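You operate a simulated robot arm through the tools that you are given. There is no shell and no other tool. Be economical: measure what you need, move in short steps, check, and stop when the job is done.

The job below is to be done with a simulated two-armed robot. You get a single attempt, and the scene is never put back.

## Task
Switch the stirrer switch on. Then put one of the white flags from the top of the side table on the window side of the island table. Then take the round dish that says "29" from the top of the side table and leave it on the shelf under the island table. Then put the green wedge on the window side of the island table. Then take the white wedge on the right half of the long bench and put it away on the top shelf under the long bench. Then open the blue lid. Do these in the order given. Set down upright: green wedge, white wedge.

Only the result counts: the job must be done as asked and must still hold three seconds after the hand-in. Knocking over, shifting, dropping, spilling or breaking anything else fails it. Lids that push on must go on centred and level and be pressed home; caps that screw on are set level and turned clockwise until they are tight.

## Robot
Two 7-joint arms with four-finger grippers on one trunk, on a base that drives. Base frame: it is fixed to the floor where the robot stands at the start and does not move with it; the origin is under the middle of the robot, x ahead of it, y to its left, z up; the surface under the hand at the start is at about z = 740. Lengths are in mm, angles in degrees, forces in N, time in s.
The left shoulder is at the start at [40, 181, 1154], the right one opposite. With the tool pointing down near the work surface each hand reaches from about 280 to 820 mm from the robot's upright axis, wherever it stands, measured 20 degrees to its own side. Places, roughly: blue lid [3400, 0, 900]; green wedge (11x6x12 cm) [-1700, 1300, 500]; round dish [750, 0, 750]; shelf under the island table [700, 1200, 300]; stirrer switch [500, -100, 800]; top shelf under the long bench [-1800, 1200, 400]; white flag (6x3x3 cm) [800, -100, 800]; white wedge (11x6x12 cm) [-1800, 2700, 900]; window side of the island table [700, 1200, 900]. Payload 3.67 kg a hand.
The TCP of each hand is the grasp point between the finger pads, 28 mm short of the fingertips. In the tool frame z runs along the fingers and y along their closing line. The gripper opens to 112 mm. The gripper's body begins 73 mm behind the TCP.
Orientation is that of the tool frame in the base frame, as [roll, pitch, yaw] about the fixed x, y, z axes, in that order (R = Rz(yaw) Ry(pitch) Rx(roll)). With the fingers straight down and closing along the base's y, the tool's x points along the base's -x, its y along +y and its z along -z.

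## Interface
- The arms move only by the tool servo_tool. It takes "left_targets", "right_targets" or both (then of equal length, played together; a hand with none holds still); each is a list of rows, each a list of 7 numbers: the shift along the tool's x, y, z in mm, then the turn, a rotation vector about the tool's x, y, z in degrees, then the finger opening in mm, from 0 to 112. In form: [[dx, dy, dz, ax, ay, az, fingers], ...]. A call has 1 to 8 rows; each row shifts and turns the commanded pose from where the row before left it, along the tool's axes as they then stand. Each row takes 0.2 s and may step no farther than 50 mm and 8.6 degrees from the row before; otherwise, or with a gripper value out of range, the whole call is refused. Where a pose cannot be reached the arm comes as near as it can. A force on the tool above 40 N (or 10 N above the force at the start of the call, whichever is more), or a blocked arm, ends the call early, and 0.2 s more pass. The fingers move at their own pace and stop on an object; they squeeze with about 34 N. The grip force told is the motor's: it shows also when the fingers shut on nothing. Time passes only in rows, and 0.2 s behind the last, so rows that do not move let the fingers close. It gives the time, the measured TCP pose, the force on the tool (base axes), the opening and the grip force at its end, in the units of the frame above (readings bear some noise), with the torque about the TCP (base axes, N m) and any sound that the robot's microphone picked up, and new pictures: "views" is both (left out), scene, wrist or none (wrist: the cameras of the hands that moved).
- Cameras (640 x 400 px; columns grow to the right, rows downward): "scene" is now at [106.4, 5.5, 1378.8]; the picture's right is [0.08, -1.00, 0.00], its down [-0.63, -0.05, -0.78] and it looks along [0.77, 0.06, -0.63] (base axes); focal length 246 px, centre (320, 200). "left" rides on the left gripper at [60, 18, -104] in its tool frame; the picture's right is [-0.29, 0.96, 0.00], its down [-0.80, -0.24, -0.55] and it looks along [-0.53, -0.16, 0.83] (tool axes); focal length 234 px, centre (320, 200). "right" rides on the right gripper at [60, -18, -104] in its tool frame; the picture's right is [0.29, 0.96, 0.00], its down [-0.80, 0.24, -0.55] and it looks along [-0.53, 0.16, 0.83] (tool axes); focal length 234 px, centre (320, 200). There is no depth. A picture from a camera that has moved, and an enlarged one, comes with that camera's place and axes in the base frame and with its lens.
- move_column(by): slides the trunk up (or, below 0, down) by that many mm; the arms and the scene camera ride with it, the base frame stays. It gives what a move gives, with no picture.
- steer(legs): drives the robot by 1 to 6 legs, each [ahead, left, turn to the left] in mm, mm and degrees, along the robot's own axes; the way and the turn of a leg run together, so that a leg with both is an arc; at most 1500 mm and 180 degrees a leg. The arms and the cameras ride along, it lands a little off, and it stops where it bumps. It gives what a move gives, and a new picture of the scene camera.
- head_to(pan, tilt): turns the head with the scene camera to pan (to the left, within 86 degrees either way) and tilt (down, from -29 to 69), counted from straight ahead of the robot. It gives what a move gives, and a new picture of the scene camera.
- enlarge(camera, box): a new picture of the part [left, top, right, bottom] of that camera's present view, enlarged. No time passes.
- hand_in(): hands the job in; it is judged then, once.

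Work in short steps. Places have to be worked out from the pictures, the camera data and where the tool is seen: move nearer, look again, correct. Check each grasp and each placing, and mend what went wrong. You have 165 turns and 260 pictures in all, those below and enlarged ones among them. Open the grippers and draw the arms clear of the work before you hand the job in, unless the task says otherwise; then end with one line.

The tools are called by a JSON object that holds its "op" and its "data". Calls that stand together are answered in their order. servo_tool: Moves the arms, as the interface text tells. Its arguments: {"type":"object","properties":{"left_targets":{"type":"array","items":{"type":"array","items":{"type":"number"}}},"right_targets":{"type":"array","items":{"type":"array","items":{"type":"number"}}},"views":{"type":"string","enum":["both","scene","wrist","none"]}},"required":[]} The other tools are called the same way: move_column (by) slides the trunk up or down; steer (legs) drives the base; head_to (pan, tilt) turns the head that bears the scene camera; enlarge (camera, box) takes an enlarged picture of a part of a camera's view; hand_in () hands the job in.

At the start:

```text
time_s: 0.0
left_ee_pos: [479.0, 166.6, 1082.8]
left_orientation: [-179.9, 0.0, -180.0]
left_wrist_force: [-0.1, -0.5, 1.0]
left_ft_torque: [0.0, 0.02, 0.03]
left_gripper_width: 112.1
left_finger_force: 0.1
right_ee_pos: [562.1, -270.0, 1184.8]
right_orientation: [180.0, 0.0, -179.9]
right_wrist_force: [0.0, -0.1, -0.4]
right_ft_torque: [-0.02, 0.01, 0.02]
right_gripper_width: 112.1
right_finger_force: 0.1
trunk travel left (down, up): [-275.0, 239.0]
robot x, y, heading: [-1.7, 0.8, 0.0]
head pan, tilt: [4.3, 39.1]
```

scene: 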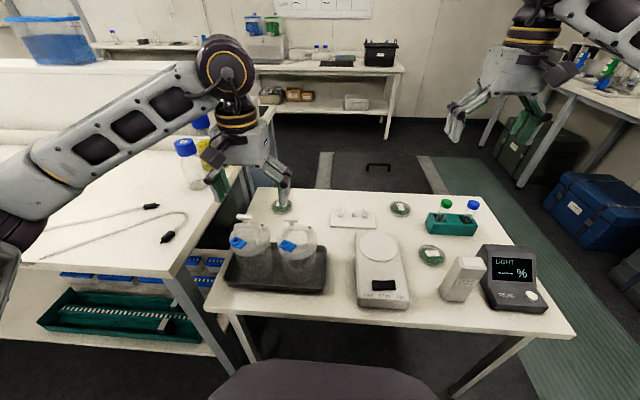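
right: 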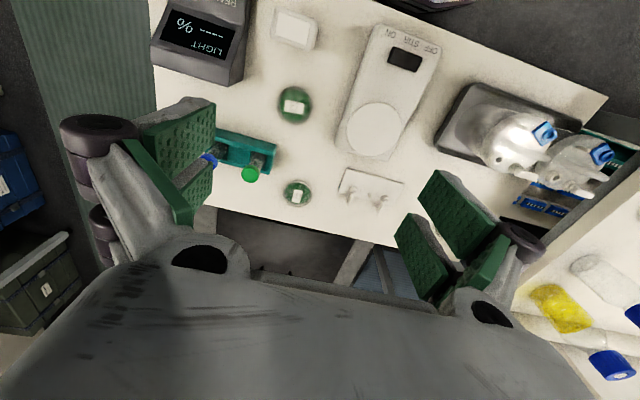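
left: 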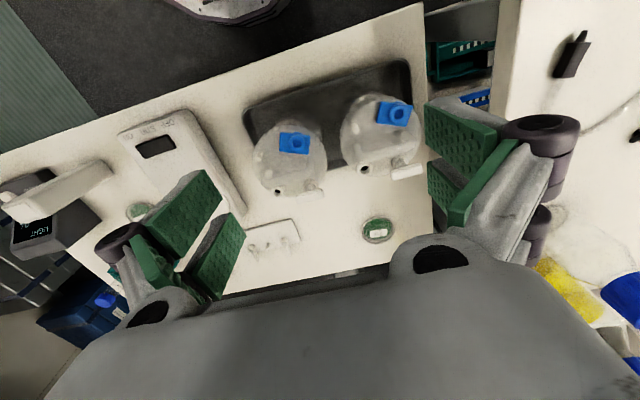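

I begin by looking closely at the side table: stirrer with its switch, flags and dishes.

{"op": "enlarge", "data": {"camera": "scene", "box": [310, 190, 470, 310]}}

{"op": "enlarge", "data": {"camera": "right", "box": [240, 10, 460, 220]}}

```text
3.33 times, centred on (390, 250) of scene
camera zoom: at [106.4, 5.5, 1378.8], right [0.08, -1.0, 0.0], down [-0.63, -0.05, -0.78], along [0.77, 0.06, -0.63], focal length 821 px, centre (87, 33)
```

zoom: 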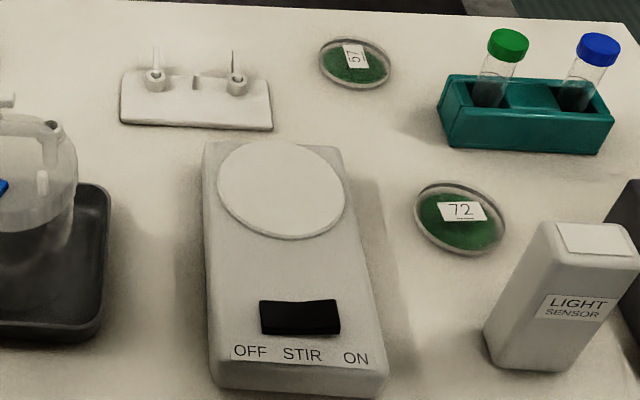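

```text
1.90 times, centred on (350, 115) of right
camera zoom: at [501.4, -289.3, 1288.7], right [-0.29, 0.96, 0.0], down [0.8, 0.24, 0.55], along [0.53, 0.16, -0.83], focal length 446 px, centre (263, 362)
```

zoom: 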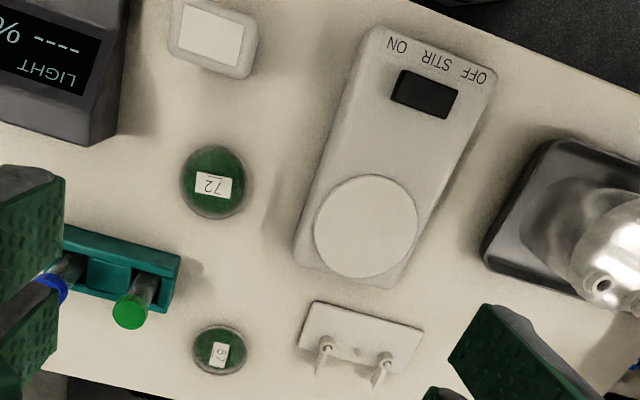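

The switch lies at about [479, -135, 790], with its ON end to the right. I close the right hand and bring it above the ON end.

{"op": "servo_tool", "data": {"right_targets": [[12, 16.4, 38, 0, 0, 0, 0], [12, 16.4, 38, 0, 0, 0, 0], [12, 16.4, 38, 0, 0, 0, 0], [12, 16.4, 38, 0, 0, 0, 0], [12, 16.4, 38, 0, 0, 0, 0], [12, 16.4, 38, 0, 0, 0, 0], [12, 16.4, 25, 0, 0, 0, 0]]}}

```text
time_s: 1.6
left_ee_pos: [479.2, 167.4, 1083.6]
left_orientation: [179.9, 0.0, -180.0]
left_wrist_force: [0.3, 0.3, -0.3]
left_ft_torque: [-0.03, 0.03, -0.01]
left_gripper_width: 111.9
left_finger_force: 0.0
right_ee_pos: [478.7, -156.9, 929.6]
right_orientation: [180.0, 0.0, 179.8]
right_wrist_force: [-0.1, -0.1, -0.5]
right_ft_torque: [-0.01, -0.01, 0.01]
right_gripper_width: 0.0
right_finger_force: 34.0
trunk travel left (down, up): [-275.0, 239.0]
robot x, y, heading: [-1.8, -1.4, 0.1]
head pan, tilt: [4.3, 39.1]
camera scene: at [106.4, 5.9, 1378.8], right [0.08, -1.0, 0.0], down [-0.63, -0.05, -0.78], along [0.77, 0.06, -0.63], focal length 246 px, centre (320, 200)
camera right: at [418.0, -175.7, 1033.0], right [-0.29, 0.96, 0.0], down [0.8, 0.24, 0.55], along [0.53, 0.16, -0.83], focal length 234 px, centre (320, 200)
```

scene: 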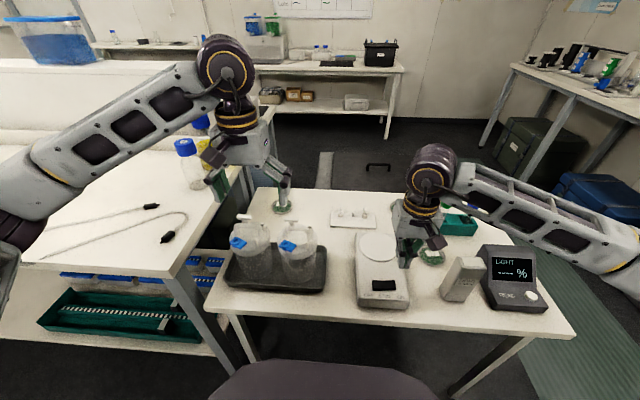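
right: 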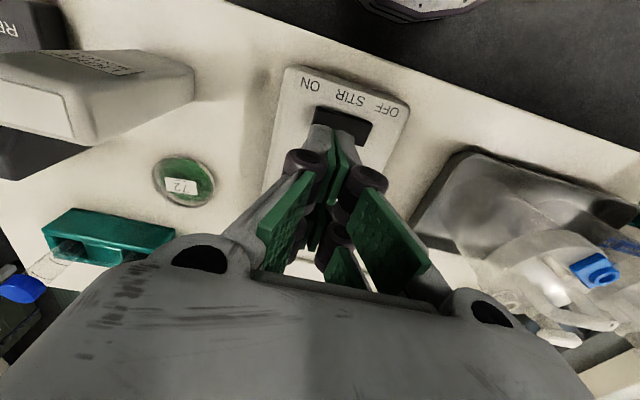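

The hand is above; I zoom in on the rocker for its place and tilt.

{"op": "enlarge", "data": {"camera": "right", "box": [270, 60, 430, 180]}}

{"op": "enlarge", "data": {"camera": "scene", "box": [350, 260, 420, 310]}}

```text
3.33 times, centred on (350, 120) of right
camera zoom: at [418.0, -175.7, 1033.0], right [-0.29, 0.96, 0.0], down [0.8, 0.24, 0.55], along [0.53, 0.16, -0.83], focal length 781 px, centre (220, 467)
```

zoom: 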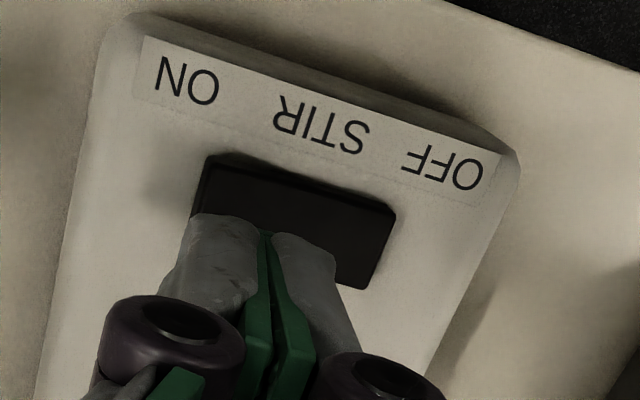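

```text
8.00 times, centred on (385, 285) of scene
camera zoom: at [106.4, 5.9, 1378.8], right [0.08, -1.0, 0.0], down [-0.63, -0.05, -0.78], along [0.77, 0.06, -0.63], focal length 1969 px, centre (-200, -480)
```

zoom: 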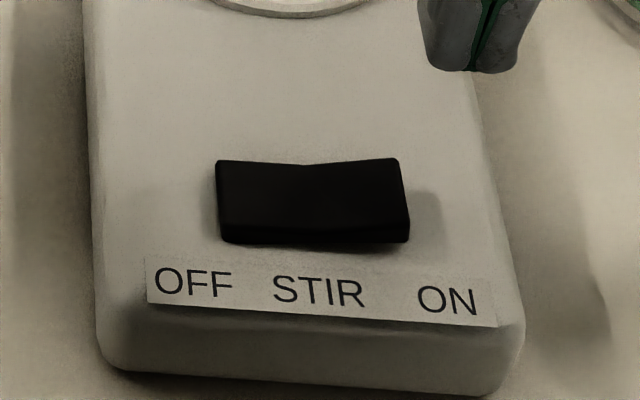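

The rocker spans y ≈ -165 (ON, raised) to -104 at x ≈ 475. I press down on the ON end gradually.

{"op": "servo_tool", "data": {"right_targets": [[3, 3, 40, 0, 0, 0, 0], [0, 0, 40, 0, 0, 0, 0], [0, 0, 10, 0, 0, 0, 0], [0, 0, 5, 0, 0, 0, 0], [0, 0, 5, 0, 0, 0, 0]]}}

```text
time_s: 2.8
left_ee_pos: [479.0, 166.5, 1081.9]
left_orientation: [180.0, 0.0, -180.0]
left_wrist_force: [0.2, 0.4, 1.5]
left_ft_torque: [-0.01, -0.02, -0.01]
left_gripper_width: 111.8
left_finger_force: 0.0
right_ee_pos: [473.3, -151.7, 833.3]
right_orientation: [180.0, 0.0, -180.0]
right_wrist_force: [0.3, -0.5, 0.0]
right_ft_torque: [-0.02, 0.01, 0.0]
right_gripper_width: 0.0
right_finger_force: 34.3
trunk travel left (down, up): [-275.0, 239.0]
robot x, y, heading: [-3.9, -0.2, -0.1]
head pan, tilt: [4.3, 39.1]
camera scene: at [106.3, 5.5, 1378.9], right [0.08, -1.0, 0.0], down [-0.63, -0.05, -0.78], along [0.77, 0.06, -0.63], focal length 246 px, centre (320, 200)
camera right: at [413.9, -170.5, 937.3], right [-0.29, 0.96, 0.0], down [0.8, 0.24, 0.55], along [0.53, 0.16, -0.83], focal length 234 px, centre (320, 200)
```

scene: 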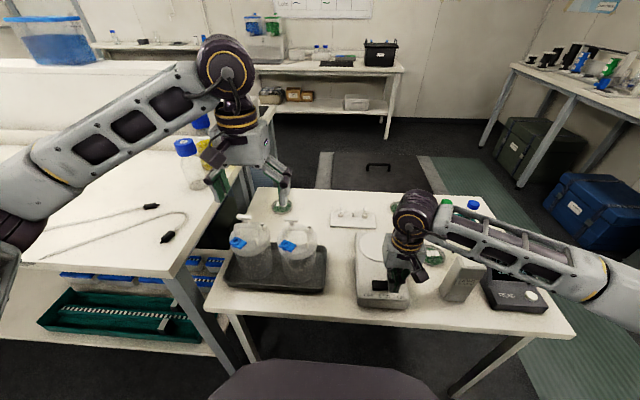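
right: 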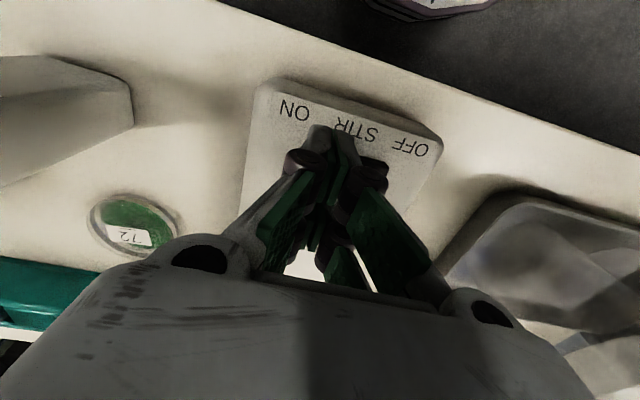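

The tip has not touched yet; I zoom in to see where it stands against the rocker.

{"op": "enlarge", "data": {"camera": "scene", "box": [350, 240, 430, 310]}}

{"op": "enlarge", "data": {"camera": "right", "box": [240, 70, 440, 210]}}

```text
5.71 times, centred on (390, 275) of scene
camera zoom: at [106.3, 5.5, 1378.9], right [0.08, -1.0, 0.0], down [-0.63, -0.05, -0.78], along [0.77, 0.06, -0.63], focal length 1407 px, centre (-80, -229)
```

zoom: 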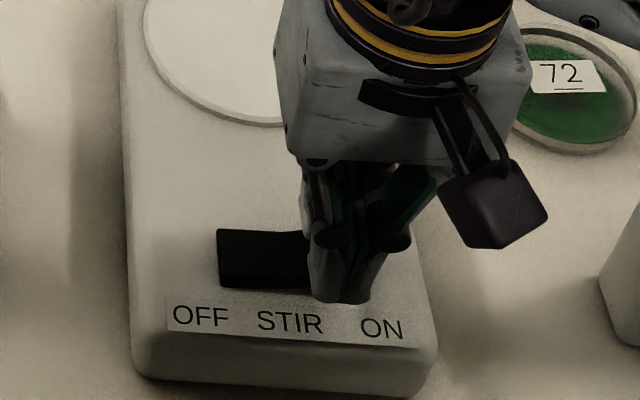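

```text
2.86 times, centred on (340, 140) of right
camera zoom: at [413.9, -170.5, 937.3], right [-0.29, 0.96, 0.0], down [0.8, 0.24, 0.55], along [0.53, 0.16, -0.83], focal length 669 px, centre (263, 371)
```

zoom: 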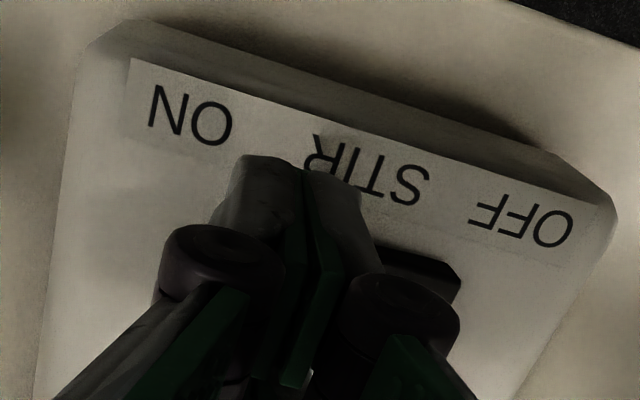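

Both views agree the tip is about 10 mm too close to the robot in x. I correct that and press on.

{"op": "servo_tool", "data": {"right_targets": [[-10, 0, 0, 0, 0, 0, 0], [0, 0, 5, 0, 0, 0, 0], [0, 0, 5, 0, 0, 0, 0], [0, 0, 5, 0, 0, 0, 0], [0, 0, 4, 0, 0, 0, 0]]}}

{"op": "enlarge", "data": {"camera": "scene", "box": [350, 240, 430, 310]}}

```text
time_s: 3.9
left_ee_pos: [475.7, 165.7, 1084.5]
left_orientation: [180.0, 0.1, 180.0]
left_wrist_force: [0.0, -0.5, 0.3]
left_ft_torque: [-0.01, 0.05, -0.01]
left_gripper_width: 112.1
left_finger_force: 0.0
right_ee_pos: [484.1, -151.9, 822.3]
right_orientation: [179.9, 0.5, -179.8]
right_wrist_force: [-14.9, -4.6, 23.0]
right_ft_torque: [0.06, 0.59, 0.16]
right_gripper_width: 0.1
right_finger_force: 33.9
trunk travel left (down, up): [-275.0, 239.0]
robot x, y, heading: [-5.8, -3.4, -0.4]
head pan, tilt: [4.3, 39.1]
heard: click
stopped in row 5 (right hand): the force on the tool passed its limit at 46 N (the readings are from after the stop); the commanded pose is now the measured one
camera scene: at [104.3, 5.1, 1379.1], right [0.07, -1.0, 0.0], down [-0.63, -0.05, -0.78], along [0.77, 0.06, -0.63], focal length 246 px, centre (320, 200)
camera right: at [423.7, -172.2, 925.9], right [-0.29, 0.96, 0.0], down [0.79, 0.24, 0.56], along [0.54, 0.16, -0.83], focal length 234 px, centre (320, 200)
```

scene: 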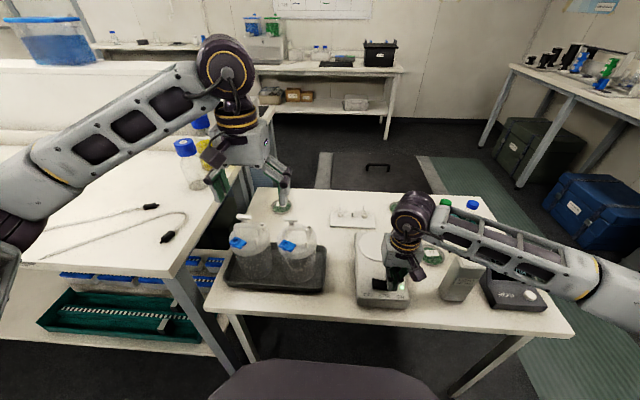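
right: 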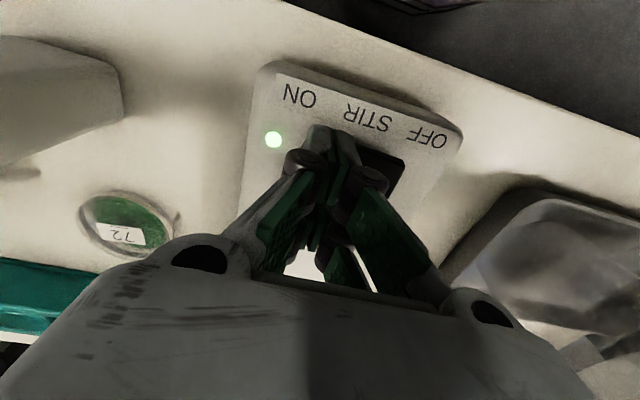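

```text
5.71 times, centred on (390, 275) of scene
camera zoom: at [104.3, 5.1, 1379.1], right [0.07, -1.0, 0.0], down [-0.63, -0.05, -0.78], along [0.77, 0.06, -0.63], focal length 1407 px, centre (-80, -229)
```

zoom: 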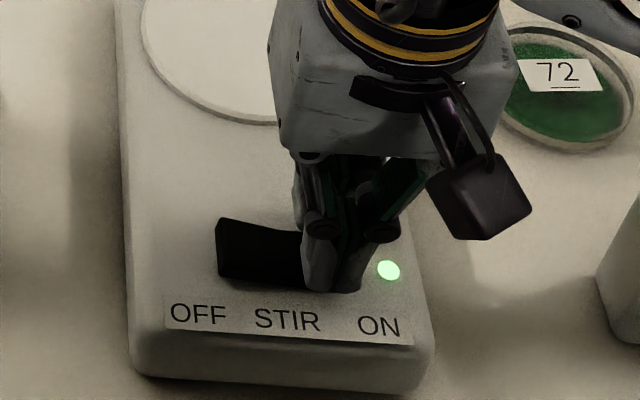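

Click heard and the lamp is green: switched ON. I raise the hand and move it toward the flag holder for a close look.

{"op": "servo_tool", "data": {"right_targets": [[0, 0, -40, 0, 0, 0, 0], [0, 0, -45, 0, 0, 0, 60], [0, 0, -45, 0, 0, 0, 60], [-45, 0, -15, 0, 0, 0, 60], [-45, 0, 0, 0, 0, 0, 60], [-45, 5, 0, 0, 0, 0, 60], [-35, 5, 0, 0, 0, 0, 60]]}}

{"op": "enlarge", "data": {"camera": "scene", "box": [310, 180, 470, 310]}}

```text
time_s: 5.5
left_ee_pos: [479.1, 165.5, 1084.1]
left_orientation: [-180.0, -0.1, 180.0]
left_wrist_force: [0.2, 0.4, -0.1]
left_ft_torque: [0.0, -0.03, -0.01]
left_gripper_width: 112.1
left_finger_force: 0.2
right_ee_pos: [658.8, -144.1, 970.2]
right_orientation: [179.9, 0.3, 180.0]
right_wrist_force: [-0.3, -1.2, 0.3]
right_ft_torque: [0.0, 0.05, 0.03]
right_gripper_width: 60.1
right_finger_force: 0.0
trunk travel left (down, up): [-275.0, 239.0]
robot x, y, heading: [-2.1, -1.3, -0.3]
head pan, tilt: [4.3, 39.1]
camera scene: at [107.0, 5.8, 1378.8], right [0.07, -1.0, 0.0], down [-0.63, -0.05, -0.78], along [0.77, 0.06, -0.63], focal length 246 px, centre (320, 200)
camera right: at [597.2, -162.3, 1074.2], right [-0.29, 0.96, 0.0], down [0.79, 0.24, 0.56], along [0.54, 0.16, -0.83], focal length 234 px, centre (320, 200)
```

scene: 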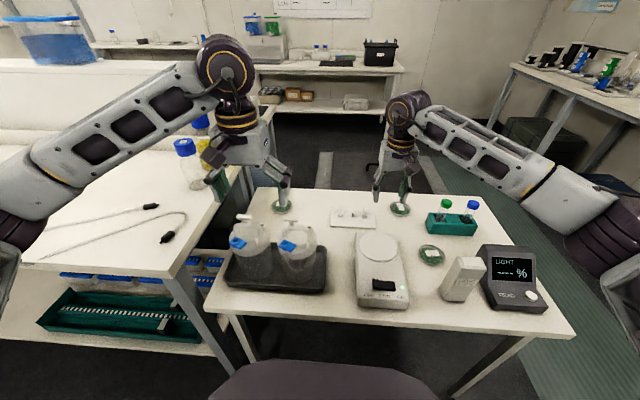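
right: 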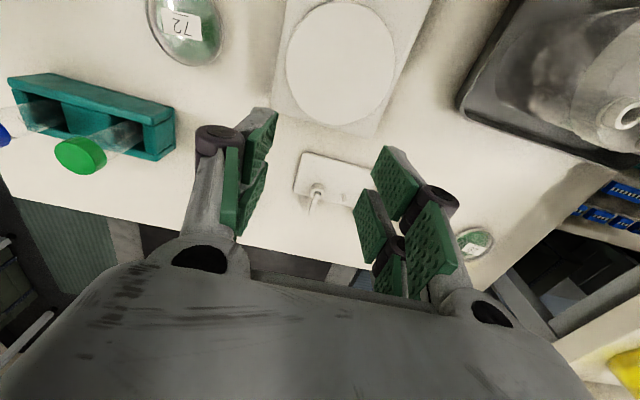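

```text
3.08 times, centred on (390, 245) of scene
camera zoom: at [107.0, 5.8, 1378.8], right [0.07, -1.0, 0.0], down [-0.63, -0.05, -0.78], along [0.77, 0.06, -0.63], focal length 758 px, centre (105, 62)
```

zoom: 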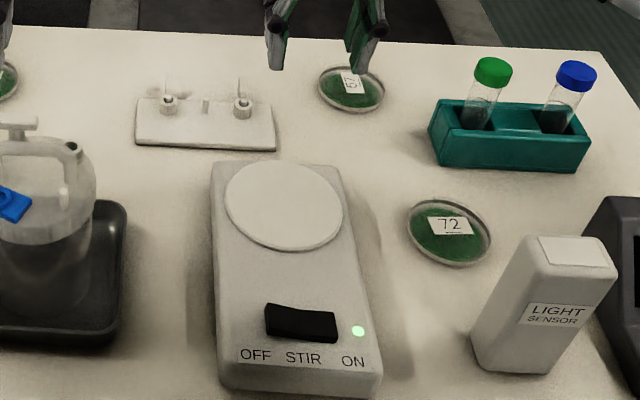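

I zoom in on the flag holder from both cameras.

{"op": "enlarge", "data": {"camera": "scene", "box": [325, 190, 385, 235]}}

{"op": "enlarge", "data": {"camera": "right", "box": [270, 130, 400, 230]}}

```text
8.89 times, centred on (355, 212) of scene
camera zoom: at [107.0, 5.8, 1378.8], right [0.07, -1.0, 0.0], down [-0.63, -0.05, -0.78], along [0.77, 0.06, -0.63], focal length 2188 px, centre (9, 89)
```

zoom: 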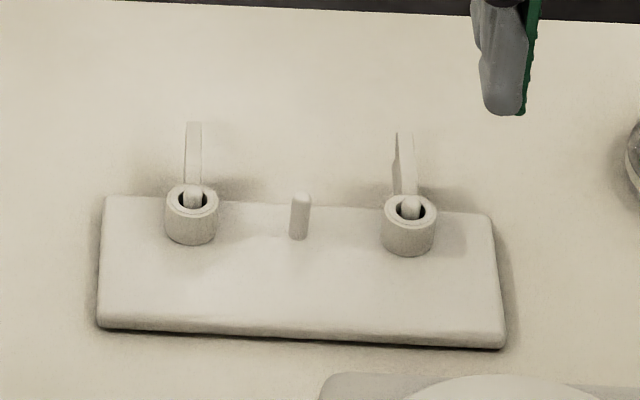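

```text
4.00 times, centred on (335, 180) of right
camera zoom: at [597.2, -162.3, 1074.2], right [-0.29, 0.96, 0.0], down [0.79, 0.24, 0.56], along [0.54, 0.16, -0.83], focal length 937 px, centre (260, 280)
```

zoom: 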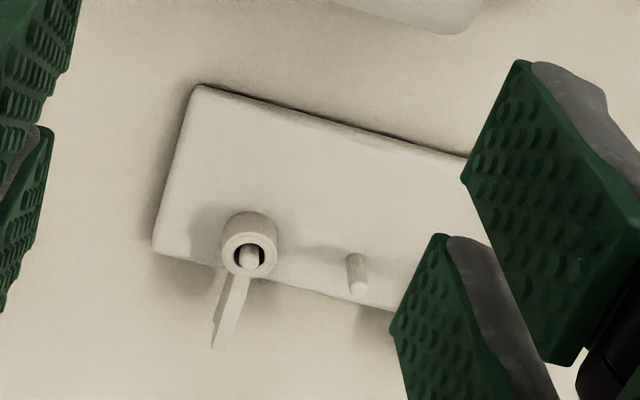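

The flags are horizontal vanes on collars over pegs; the right one's collar is at about [779, -110, 775], ~20 mm across, vane pointing to +x. I move above it, fingers 56 mm open.

{"op": "servo_tool", "data": {"right_targets": [[-30, 8.3, 28, 0, 0, 0, 56], [-30, 8.3, 28, 0, 0, 0, 56], [-30, 8.3, 28, 0, 0, 0, 56], [-30, 8.3, 28, 0, 0, 0, 56], [0, 0, 0, 0, 0, 0, 56]]}}

{"op": "enlarge", "data": {"camera": "scene", "box": [325, 180, 405, 235]}}

```text
time_s: 6.7
left_ee_pos: [478.8, 163.1, 1083.6]
left_orientation: [179.8, 0.0, -180.0]
left_wrist_force: [0.1, -0.6, -0.8]
left_ft_torque: [0.08, -0.01, 0.03]
left_gripper_width: 111.8
left_finger_force: 0.1
right_ee_pos: [775.8, -111.8, 856.2]
right_orientation: [179.8, 0.4, -179.9]
right_wrist_force: [0.3, 0.2, -0.4]
right_ft_torque: [0.01, -0.03, 0.03]
right_gripper_width: 56.0
right_finger_force: 0.0
trunk travel left (down, up): [-275.0, 239.0]
robot x, y, heading: [-0.5, 1.9, 0.1]
head pan, tilt: [4.3, 39.1]
camera scene: at [106.6, 1.3, 1378.8], right [0.07, -1.0, 0.0], down [-0.63, -0.04, -0.78], along [0.77, 0.06, -0.63], focal length 246 px, centre (320, 200)
camera right: at [715.0, -131.3, 959.9], right [-0.29, 0.96, 0.0], down [0.79, 0.24, 0.56], along [0.54, 0.17, -0.83], focal length 234 px, centre (320, 200)
```

scene: 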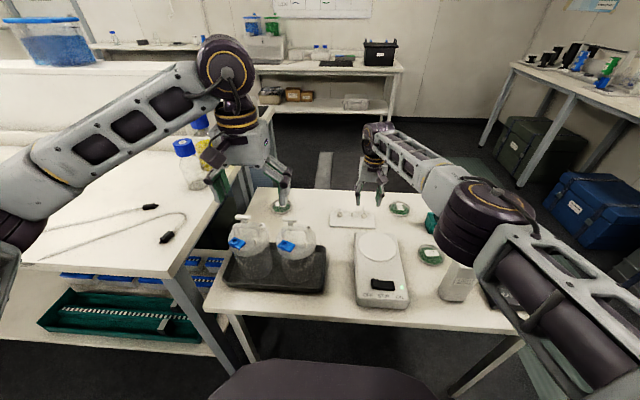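
right: 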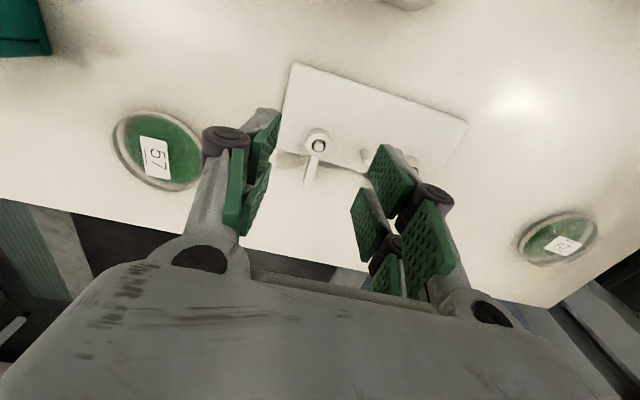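

```text
7.27 times, centred on (365, 208) of scene
camera zoom: at [106.6, 1.3, 1378.8], right [0.07, -1.0, 0.0], down [-0.63, -0.04, -0.78], along [0.77, 0.06, -0.63], focal length 1790 px, centre (-7, 146)
```

zoom: 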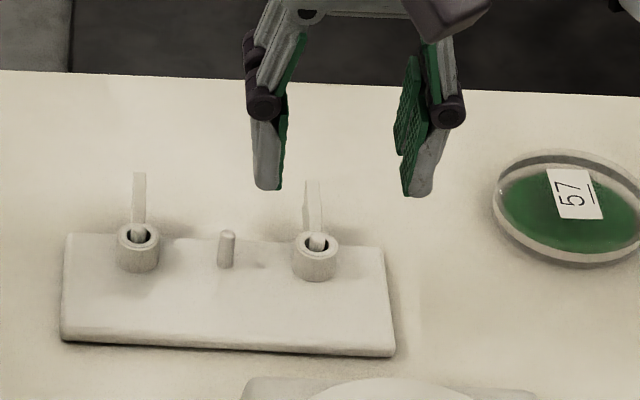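

Ring is confirmed at about [780, -112, 775]. I descend to just above the ring and compare fingers and ring directly.

{"op": "servo_tool", "data": {"right_targets": [[-3, 0, 22, 0, 0, 0, 56], [0, 0, 22, 0, 0, 0, 56]]}}

{"op": "enlarge", "data": {"camera": "scene", "box": [335, 180, 395, 235]}}

{"op": "enlarge", "data": {"camera": "right", "box": [220, 70, 420, 220]}}

```text
time_s: 7.3
left_ee_pos: [478.0, 166.2, 1084.1]
left_orientation: [179.9, -0.1, 179.9]
left_wrist_force: [-1.3, 0.5, 0.1]
left_ft_torque: [0.0, 0.03, -0.01]
left_gripper_width: 112.1
left_finger_force: 0.1
right_ee_pos: [773.7, -113.0, 811.4]
right_orientation: [179.9, 0.5, 179.9]
right_wrist_force: [-0.6, 0.4, 0.7]
right_ft_torque: [0.02, 0.02, 0.0]
right_gripper_width: 56.1
right_finger_force: 0.1
right hand out of reach, approached as far as the arm can: row 1
trunk travel left (down, up): [-275.0, 239.0]
robot x, y, heading: [2.2, -0.4, -0.1]
head pan, tilt: [4.3, 39.1]
camera scene: at [106.6, 4.7, 1378.8], right [0.07, -1.0, 0.0], down [-0.63, -0.05, -0.78], along [0.77, 0.06, -0.63], focal length 246 px, centre (320, 200)
camera right: at [711.3, -133.0, 915.8], right [-0.29, 0.96, 0.0], down [0.79, 0.24, 0.56], along [0.54, 0.16, -0.83], focal length 234 px, centre (320, 200)
```

scene: 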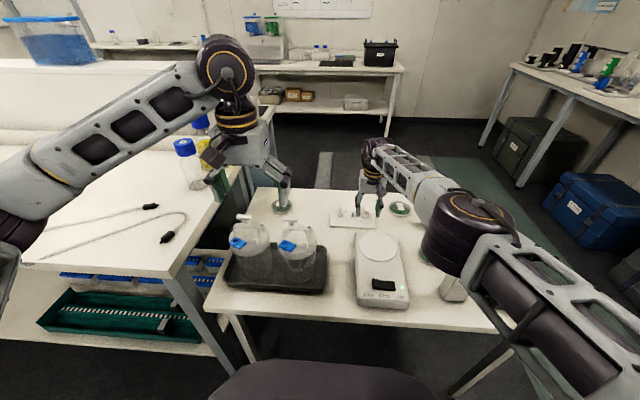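
right: 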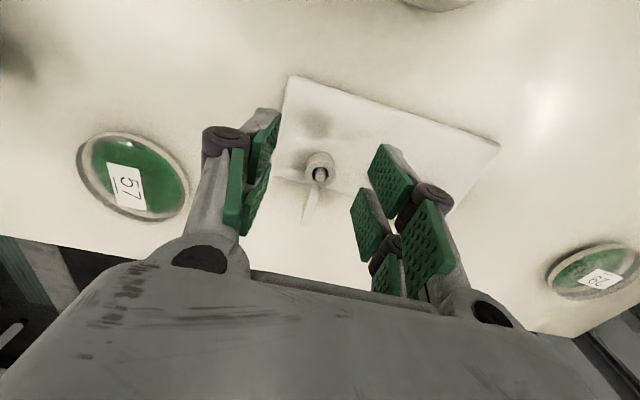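

```text
7.27 times, centred on (365, 208) of scene
camera zoom: at [106.6, 4.7, 1378.8], right [0.07, -1.0, 0.0], down [-0.63, -0.05, -0.78], along [0.77, 0.06, -0.63], focal length 1790 px, centre (-7, 146)
```

zoom: 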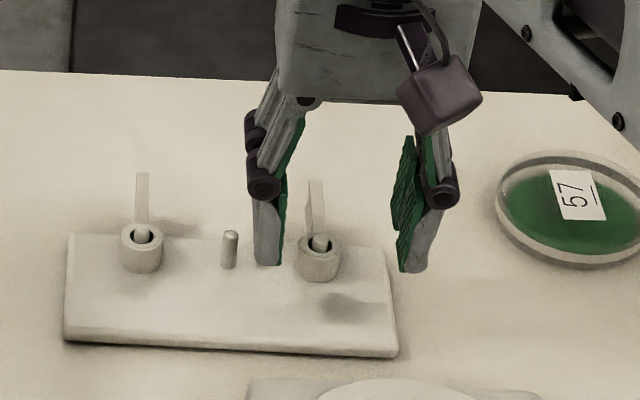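

```text
2.67 times, centred on (320, 145) of right
camera zoom: at [711.3, -133.0, 915.8], right [-0.29, 0.96, 0.0], down [0.79, 0.24, 0.56], along [0.54, 0.16, -0.83], focal length 624 px, centre (320, 347)
```

zoom: 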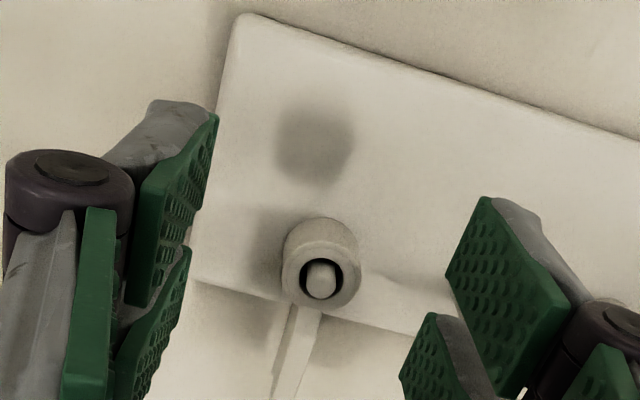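

The fingertips stand about 10–13 mm short in x, and the arm is near its reach limit. I raise the hand 60 mm and lower the trunk 60 mm to gain reach.

{"op": "servo_tool", "data": {"right_targets": [[0, 0, -35, 0, 0, 0, 56], [0, 0, -35, 0, 0, 0, 56]], "views": "none"}}

{"op": "move_column", "data": {"by": -60}}

{"op": "servo_tool", "data": {"right_targets": [[-16, 5, 0, 0, 0, 0, 56], [0, 0, 10, 0, 0, 0, 56]]}}

{"op": "enlarge", "data": {"camera": "scene", "box": [335, 150, 395, 205]}}

{"op": "enlarge", "data": {"camera": "right", "box": [220, 70, 420, 220]}}

```text
time_s: 7.9
left_ee_pos: [478.5, 165.3, 1083.8]
left_orientation: [-180.0, 0.0, 180.0]
left_wrist_force: [-0.4, -1.5, -0.6]
left_ft_torque: [0.03, -0.01, -0.03]
left_gripper_width: 111.9
left_finger_force: 0.1
right_ee_pos: [772.9, -111.9, 885.8]
right_orientation: [179.9, 0.3, -180.0]
right_wrist_force: [0.0, 0.1, 0.0]
right_ft_torque: [-0.02, -0.01, 0.0]
right_gripper_width: 55.9
right_finger_force: 0.1
trunk travel left (down, up): [-275.0, 239.0]
robot x, y, heading: [-3.2, -0.1, 0.0]
head pan, tilt: [4.3, 39.1]
```

```text
time_s: 8.9
left_ee_pos: [479.0, 166.0, 1023.9]
left_orientation: [179.9, 0.0, -180.0]
left_wrist_force: [-0.5, 0.6, 0.2]
left_ft_torque: [0.01, -0.01, -0.02]
left_gripper_width: 111.9
left_finger_force: 0.0
right_ee_pos: [772.8, -113.8, 825.9]
right_orientation: [179.8, 0.5, -180.0]
right_wrist_force: [-0.1, 0.5, 0.1]
right_ft_torque: [-0.02, -0.02, 0.0]
right_gripper_width: 56.0
right_finger_force: 0.1
trunk travel left (down, up): [-215.0, 299.0]
robot x, y, heading: [-2.3, -0.7, 0.0]
head pan, tilt: [4.3, 39.1]
```

```text
time_s: 9.5
left_ee_pos: [478.6, 165.0, 1023.5]
left_orientation: [-180.0, 0.0, 179.9]
left_wrist_force: [-1.1, -0.5, 0.0]
left_ft_torque: [0.02, 0.01, -0.05]
left_gripper_width: 112.2
left_finger_force: 0.0
right_ee_pos: [778.0, -110.3, 817.0]
right_orientation: [179.8, 0.5, 179.9]
right_wrist_force: [0.5, -0.7, 0.7]
right_ft_torque: [-0.01, 0.01, -0.02]
right_gripper_width: 56.2
right_finger_force: 0.0
right hand out of reach, approached as far as the arm can: row 1
trunk travel left (down, up): [-215.0, 299.0]
robot x, y, heading: [2.1, 0.6, -0.0]
head pan, tilt: [4.3, 39.1]
camera scene: at [106.4, 4.6, 1319.4], right [0.07, -1.0, 0.0], down [-0.63, -0.05, -0.78], along [0.77, 0.06, -0.63], focal length 246 px, centre (320, 200)
camera right: at [718.0, -130.4, 920.1], right [-0.29, 0.96, 0.0], down [0.79, 0.24, 0.56], along [0.54, 0.16, -0.83], focal length 234 px, centre (320, 200)
```

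scene: 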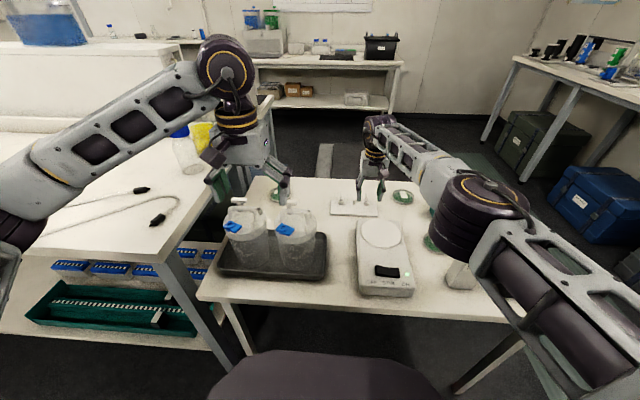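
right: 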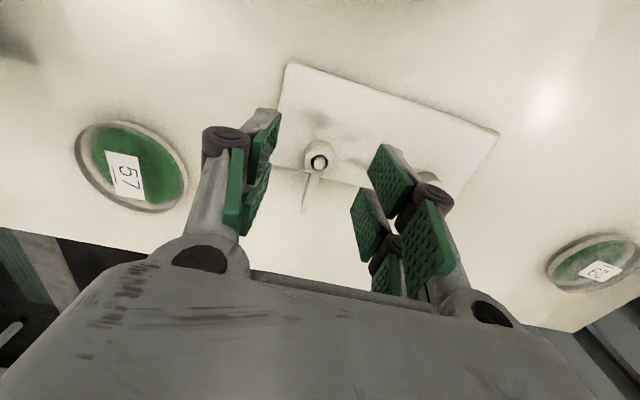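

```text
7.27 times, centred on (365, 178) of scene
camera zoom: at [106.4, 4.6, 1319.4], right [0.07, -1.0, 0.0], down [-0.63, -0.05, -0.78], along [0.77, 0.06, -0.63], focal length 1790 px, centre (-7, 364)
```

zoom: 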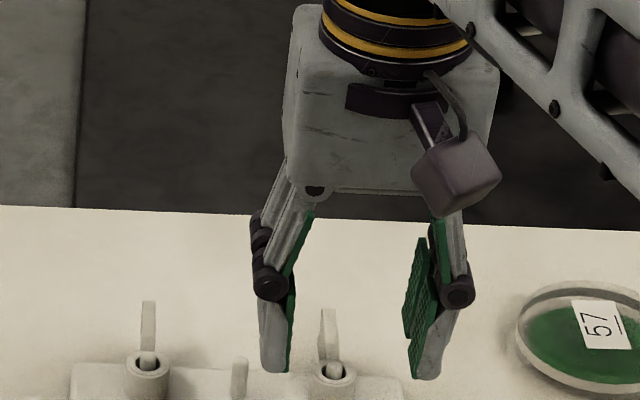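

```text
2.67 times, centred on (320, 145) of right
camera zoom: at [718.0, -130.4, 920.1], right [-0.29, 0.96, 0.0], down [0.79, 0.24, 0.56], along [0.54, 0.16, -0.83], focal length 624 px, centre (320, 347)
```

zoom: 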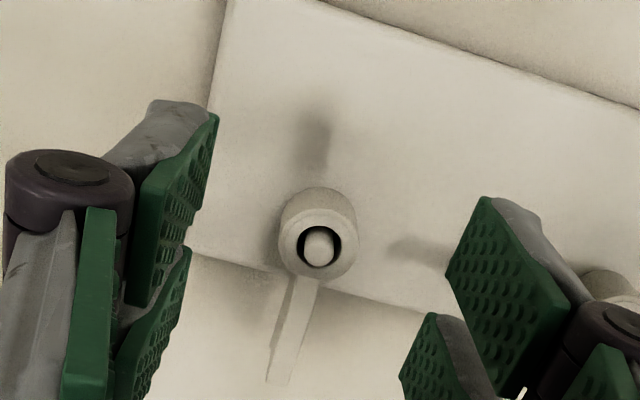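

The arm is still short of reach. I raise the hand and drive the base forward 30 mm.

{"op": "servo_tool", "data": {"right_targets": [[0, 0, -30, 0, 0, 0, 56], [30, 0, -10, 0, 0, 0, 56]], "views": "none"}}

{"op": "steer", "data": {"legs": [[30, 0, 0]]}}

```text
time_s: 10.1
left_ee_pos: [478.6, 161.2, 1025.6]
left_orientation: [179.8, 0.1, -179.9]
left_wrist_force: [0.8, -1.1, -0.7]
left_ft_torque: [0.14, 0.04, 0.01]
left_gripper_width: 111.9
left_finger_force: 0.0
right_ee_pos: [749.0, -112.3, 856.2]
right_orientation: [179.6, 0.4, 180.0]
right_wrist_force: [-3.5, 7.6, 0.1]
right_ft_torque: [-0.75, -0.33, 0.02]
right_gripper_width: 56.3
right_finger_force: 0.0
trunk travel left (down, up): [-215.0, 299.0]
robot x, y, heading: [2.8, -3.5, 0.1]
head pan, tilt: [4.3, 39.1]
```

```text
time_s: 11.0
left_ee_pos: [506.9, 165.0, 1023.8]
left_orientation: [-180.0, 0.0, 180.0]
left_wrist_force: [0.6, -0.5, 0.7]
left_ft_torque: [-0.04, 0.01, 0.0]
left_gripper_width: 111.9
left_finger_force: 0.0
right_ee_pos: [779.0, -111.7, 857.6]
right_orientation: [179.9, 0.5, 180.0]
right_wrist_force: [-0.6, 0.0, 0.0]
right_ft_torque: [-0.02, 0.02, 0.01]
right_gripper_width: 56.0
right_finger_force: 0.1
trunk travel left (down, up): [-215.0, 299.0]
robot x, y, heading: [27.8, -1.5, -0.1]
head pan, tilt: [4.3, 39.1]
camera scene: at [135.1, 5.2, 1319.4], right [0.07, -1.0, 0.0], down [-0.63, -0.05, -0.78], along [0.77, 0.06, -0.63], focal length 246 px, centre (320, 200)
```

scene: 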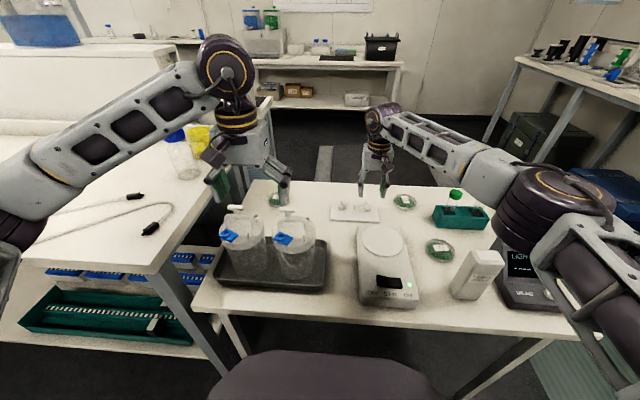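

The base moved 29 mm. I advance slightly and descend to just above the ring, then compare again.

{"op": "servo_tool", "data": {"right_targets": [[-8, 3, 20, 0, 0, 0, 52], [0, 0, 25, 0, 0, 0, 52], [0, 0, 0, 0, 0, 0, 52]]}}

{"op": "enlarge", "data": {"camera": "scene", "box": [335, 160, 395, 225]}}

{"op": "enlarge", "data": {"camera": "right", "box": [220, 70, 420, 220]}}

```text
time_s: 11.8
left_ee_pos: [507.4, 166.5, 1025.0]
left_orientation: [-179.9, 0.0, 180.0]
left_wrist_force: [-0.4, 0.8, -0.7]
left_ft_torque: [0.01, 0.01, 0.0]
left_gripper_width: 111.8
left_finger_force: 0.0
right_ee_pos: [784.8, -106.8, 811.4]
right_orientation: [179.9, 0.5, -180.0]
right_wrist_force: [0.0, 0.2, 0.4]
right_ft_torque: [0.01, -0.02, 0.01]
right_gripper_width: 51.8
right_finger_force: 0.1
trunk travel left (down, up): [-215.0, 299.0]
robot x, y, heading: [30.4, -0.8, -0.2]
head pan, tilt: [4.3, 39.1]
camera scene: at [134.3, 5.7, 1319.5], right [0.07, -1.0, 0.0], down [-0.63, -0.05, -0.78], along [0.77, 0.06, -0.63], focal length 246 px, centre (320, 200)
camera right: at [724.5, -125.8, 916.4], right [-0.29, 0.96, 0.0], down [0.79, 0.24, 0.56], along [0.54, 0.16, -0.83], focal length 234 px, centre (320, 200)
```

scene: 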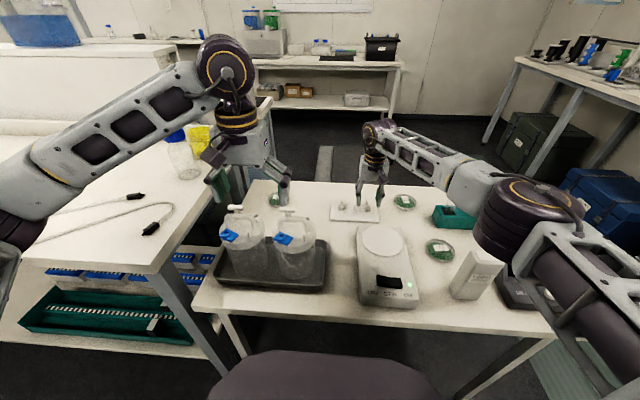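
right: 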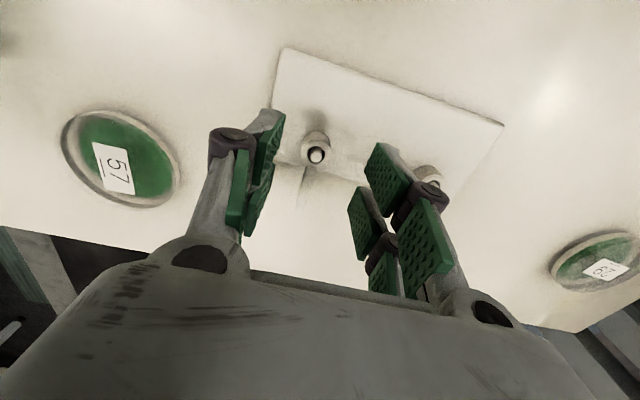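

```text
6.15 times, centred on (365, 192) of scene
camera zoom: at [134.3, 5.7, 1319.5], right [0.07, -1.0, 0.0], down [-0.63, -0.05, -0.78], along [0.77, 0.06, -0.63], focal length 1515 px, centre (43, 246)
```

zoom: 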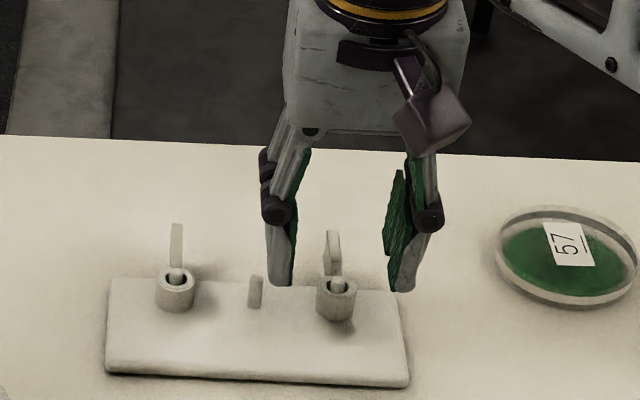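

```text
2.67 times, centred on (320, 145) of right
camera zoom: at [724.5, -125.8, 916.4], right [-0.29, 0.96, 0.0], down [0.79, 0.24, 0.56], along [0.54, 0.16, -0.83], focal length 624 px, centre (320, 347)
```

zoom: 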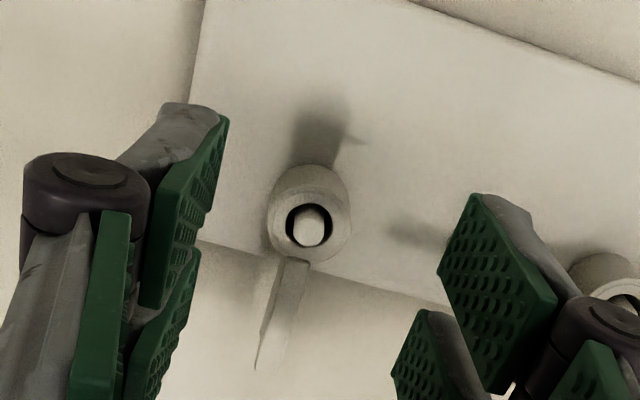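

The fingers now straddle the ring and are centred on it. I descend 22 mm and close.

{"op": "servo_tool", "data": {"right_targets": [[0, 0, 11, 0, 0, 0, 52], [0, 0, 11, 0, 0, 0, 52], [0, 0, 0, 0, 0, 0, 10], [0, 0, 0, 0, 0, 0, 10]]}}

{"op": "enlarge", "data": {"camera": "right", "box": [220, 70, 420, 220]}}

```text
time_s: 12.8
left_ee_pos: [507.8, 166.7, 1025.0]
left_orientation: [180.0, 0.0, 180.0]
left_wrist_force: [0.0, 0.0, -0.3]
left_ft_torque: [-0.02, -0.01, 0.0]
left_gripper_width: 112.4
left_finger_force: 0.1
right_ee_pos: [786.0, -107.5, 789.6]
right_orientation: [179.9, 0.5, -180.0]
right_wrist_force: [-0.7, -0.1, 0.1]
right_ft_torque: [0.02, -0.01, 0.04]
right_gripper_width: 19.2
right_finger_force: 34.3
trunk travel left (down, up): [-215.0, 299.0]
robot x, y, heading: [26.6, 0.3, 0.1]
head pan, tilt: [4.3, 39.1]
camera scene: at [135.1, 5.5, 1319.4], right [0.07, -1.0, 0.0], down [-0.63, -0.05, -0.78], along [0.77, 0.06, -0.63], focal length 246 px, centre (320, 200)
camera right: at [724.9, -126.4, 893.0], right [-0.29, 0.96, 0.0], down [0.79, 0.24, 0.56], along [0.54, 0.16, -0.83], focal length 234 px, centre (320, 200)
```

scene: 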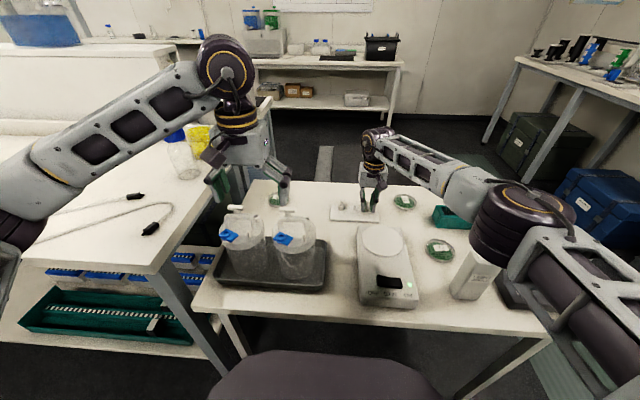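
right: 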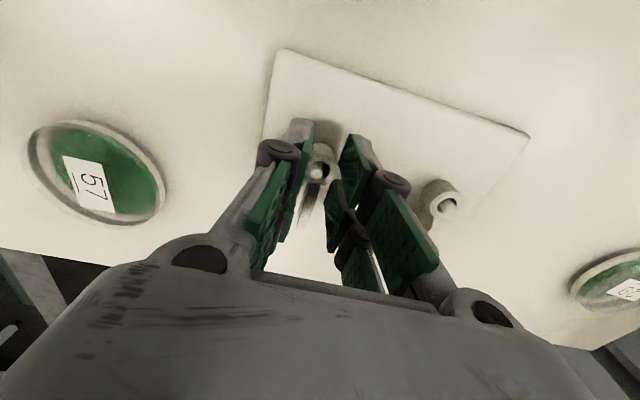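

```text
2.67 times, centred on (320, 145) of right
camera zoom: at [724.9, -126.4, 893.0], right [-0.29, 0.96, 0.0], down [0.79, 0.24, 0.56], along [0.54, 0.16, -0.83], focal length 624 px, centre (320, 347)
```

zoom: 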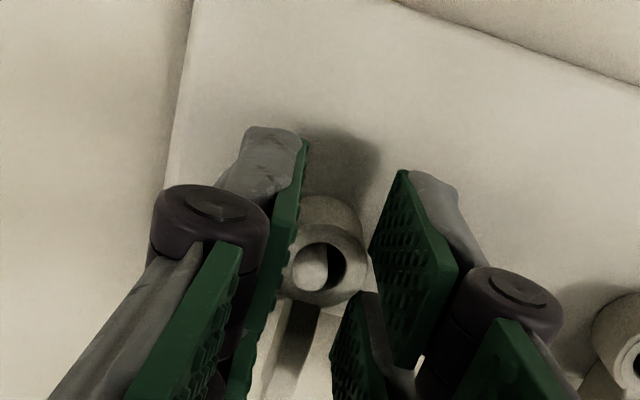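

The ring is gripped (19 mm). I lift it straight up off the peg.

{"op": "servo_tool", "data": {"right_targets": [[0, 0, -15, 0, 0, 0, 10], [0, 0, -20, 0, 0, 0, 10], [0, 0, -40, 0, 0, 0, 10], [0, 0, -40, 0, 0, 0, 10], [0, 0, -40, 0, 0, 0, 10]]}}

{"op": "enlarge", "data": {"camera": "scene", "box": [325, 120, 405, 225]}}

```text
time_s: 14.0
left_ee_pos: [507.2, 166.6, 1022.6]
left_orientation: [180.0, -0.1, 180.0]
left_wrist_force: [-0.1, -0.8, 0.4]
left_ft_torque: [-0.05, 0.0, -0.03]
left_gripper_width: 112.0
left_finger_force: 0.0
right_ee_pos: [783.8, -108.8, 945.1]
right_orientation: [179.9, 0.3, 180.0]
right_wrist_force: [-0.1, 0.3, -0.4]
right_ft_torque: [0.01, -0.04, -0.02]
right_gripper_width: 18.7
right_finger_force: 33.7
trunk travel left (down, up): [-215.0, 299.0]
robot x, y, heading: [26.1, 1.3, 0.1]
head pan, tilt: [4.3, 39.1]
camera scene: at [134.4, 6.1, 1319.5], right [0.07, -1.0, 0.0], down [-0.63, -0.05, -0.78], along [0.77, 0.06, -0.63], focal length 246 px, centre (320, 200)
camera right: at [723.5, -126.9, 1049.4], right [-0.29, 0.96, 0.0], down [0.79, 0.24, 0.56], along [0.54, 0.16, -0.83], focal length 234 px, centre (320, 200)
```

scene: 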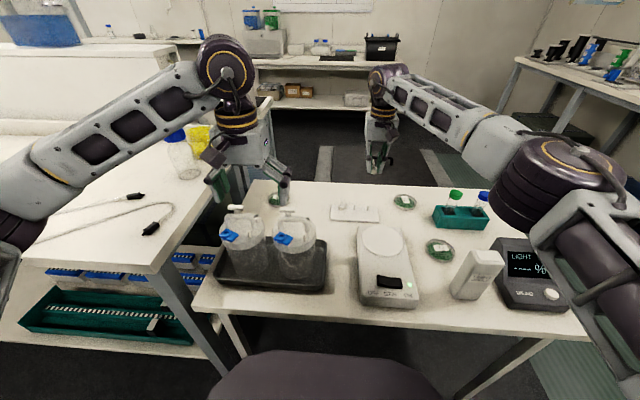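
right: 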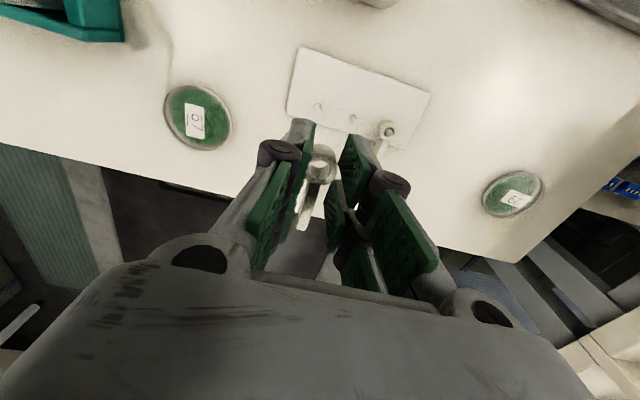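

```text
3.81 times, centred on (365, 172) of scene
camera zoom: at [134.4, 6.1, 1319.5], right [0.07, -1.0, 0.0], down [-0.63, -0.05, -0.78], along [0.77, 0.06, -0.63], focal length 938 px, centre (149, 305)
```

zoom: 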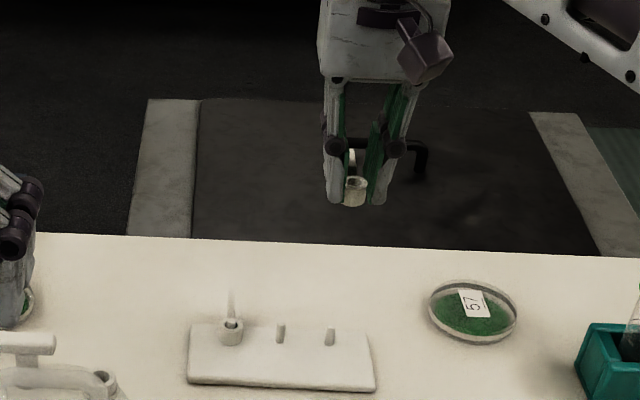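

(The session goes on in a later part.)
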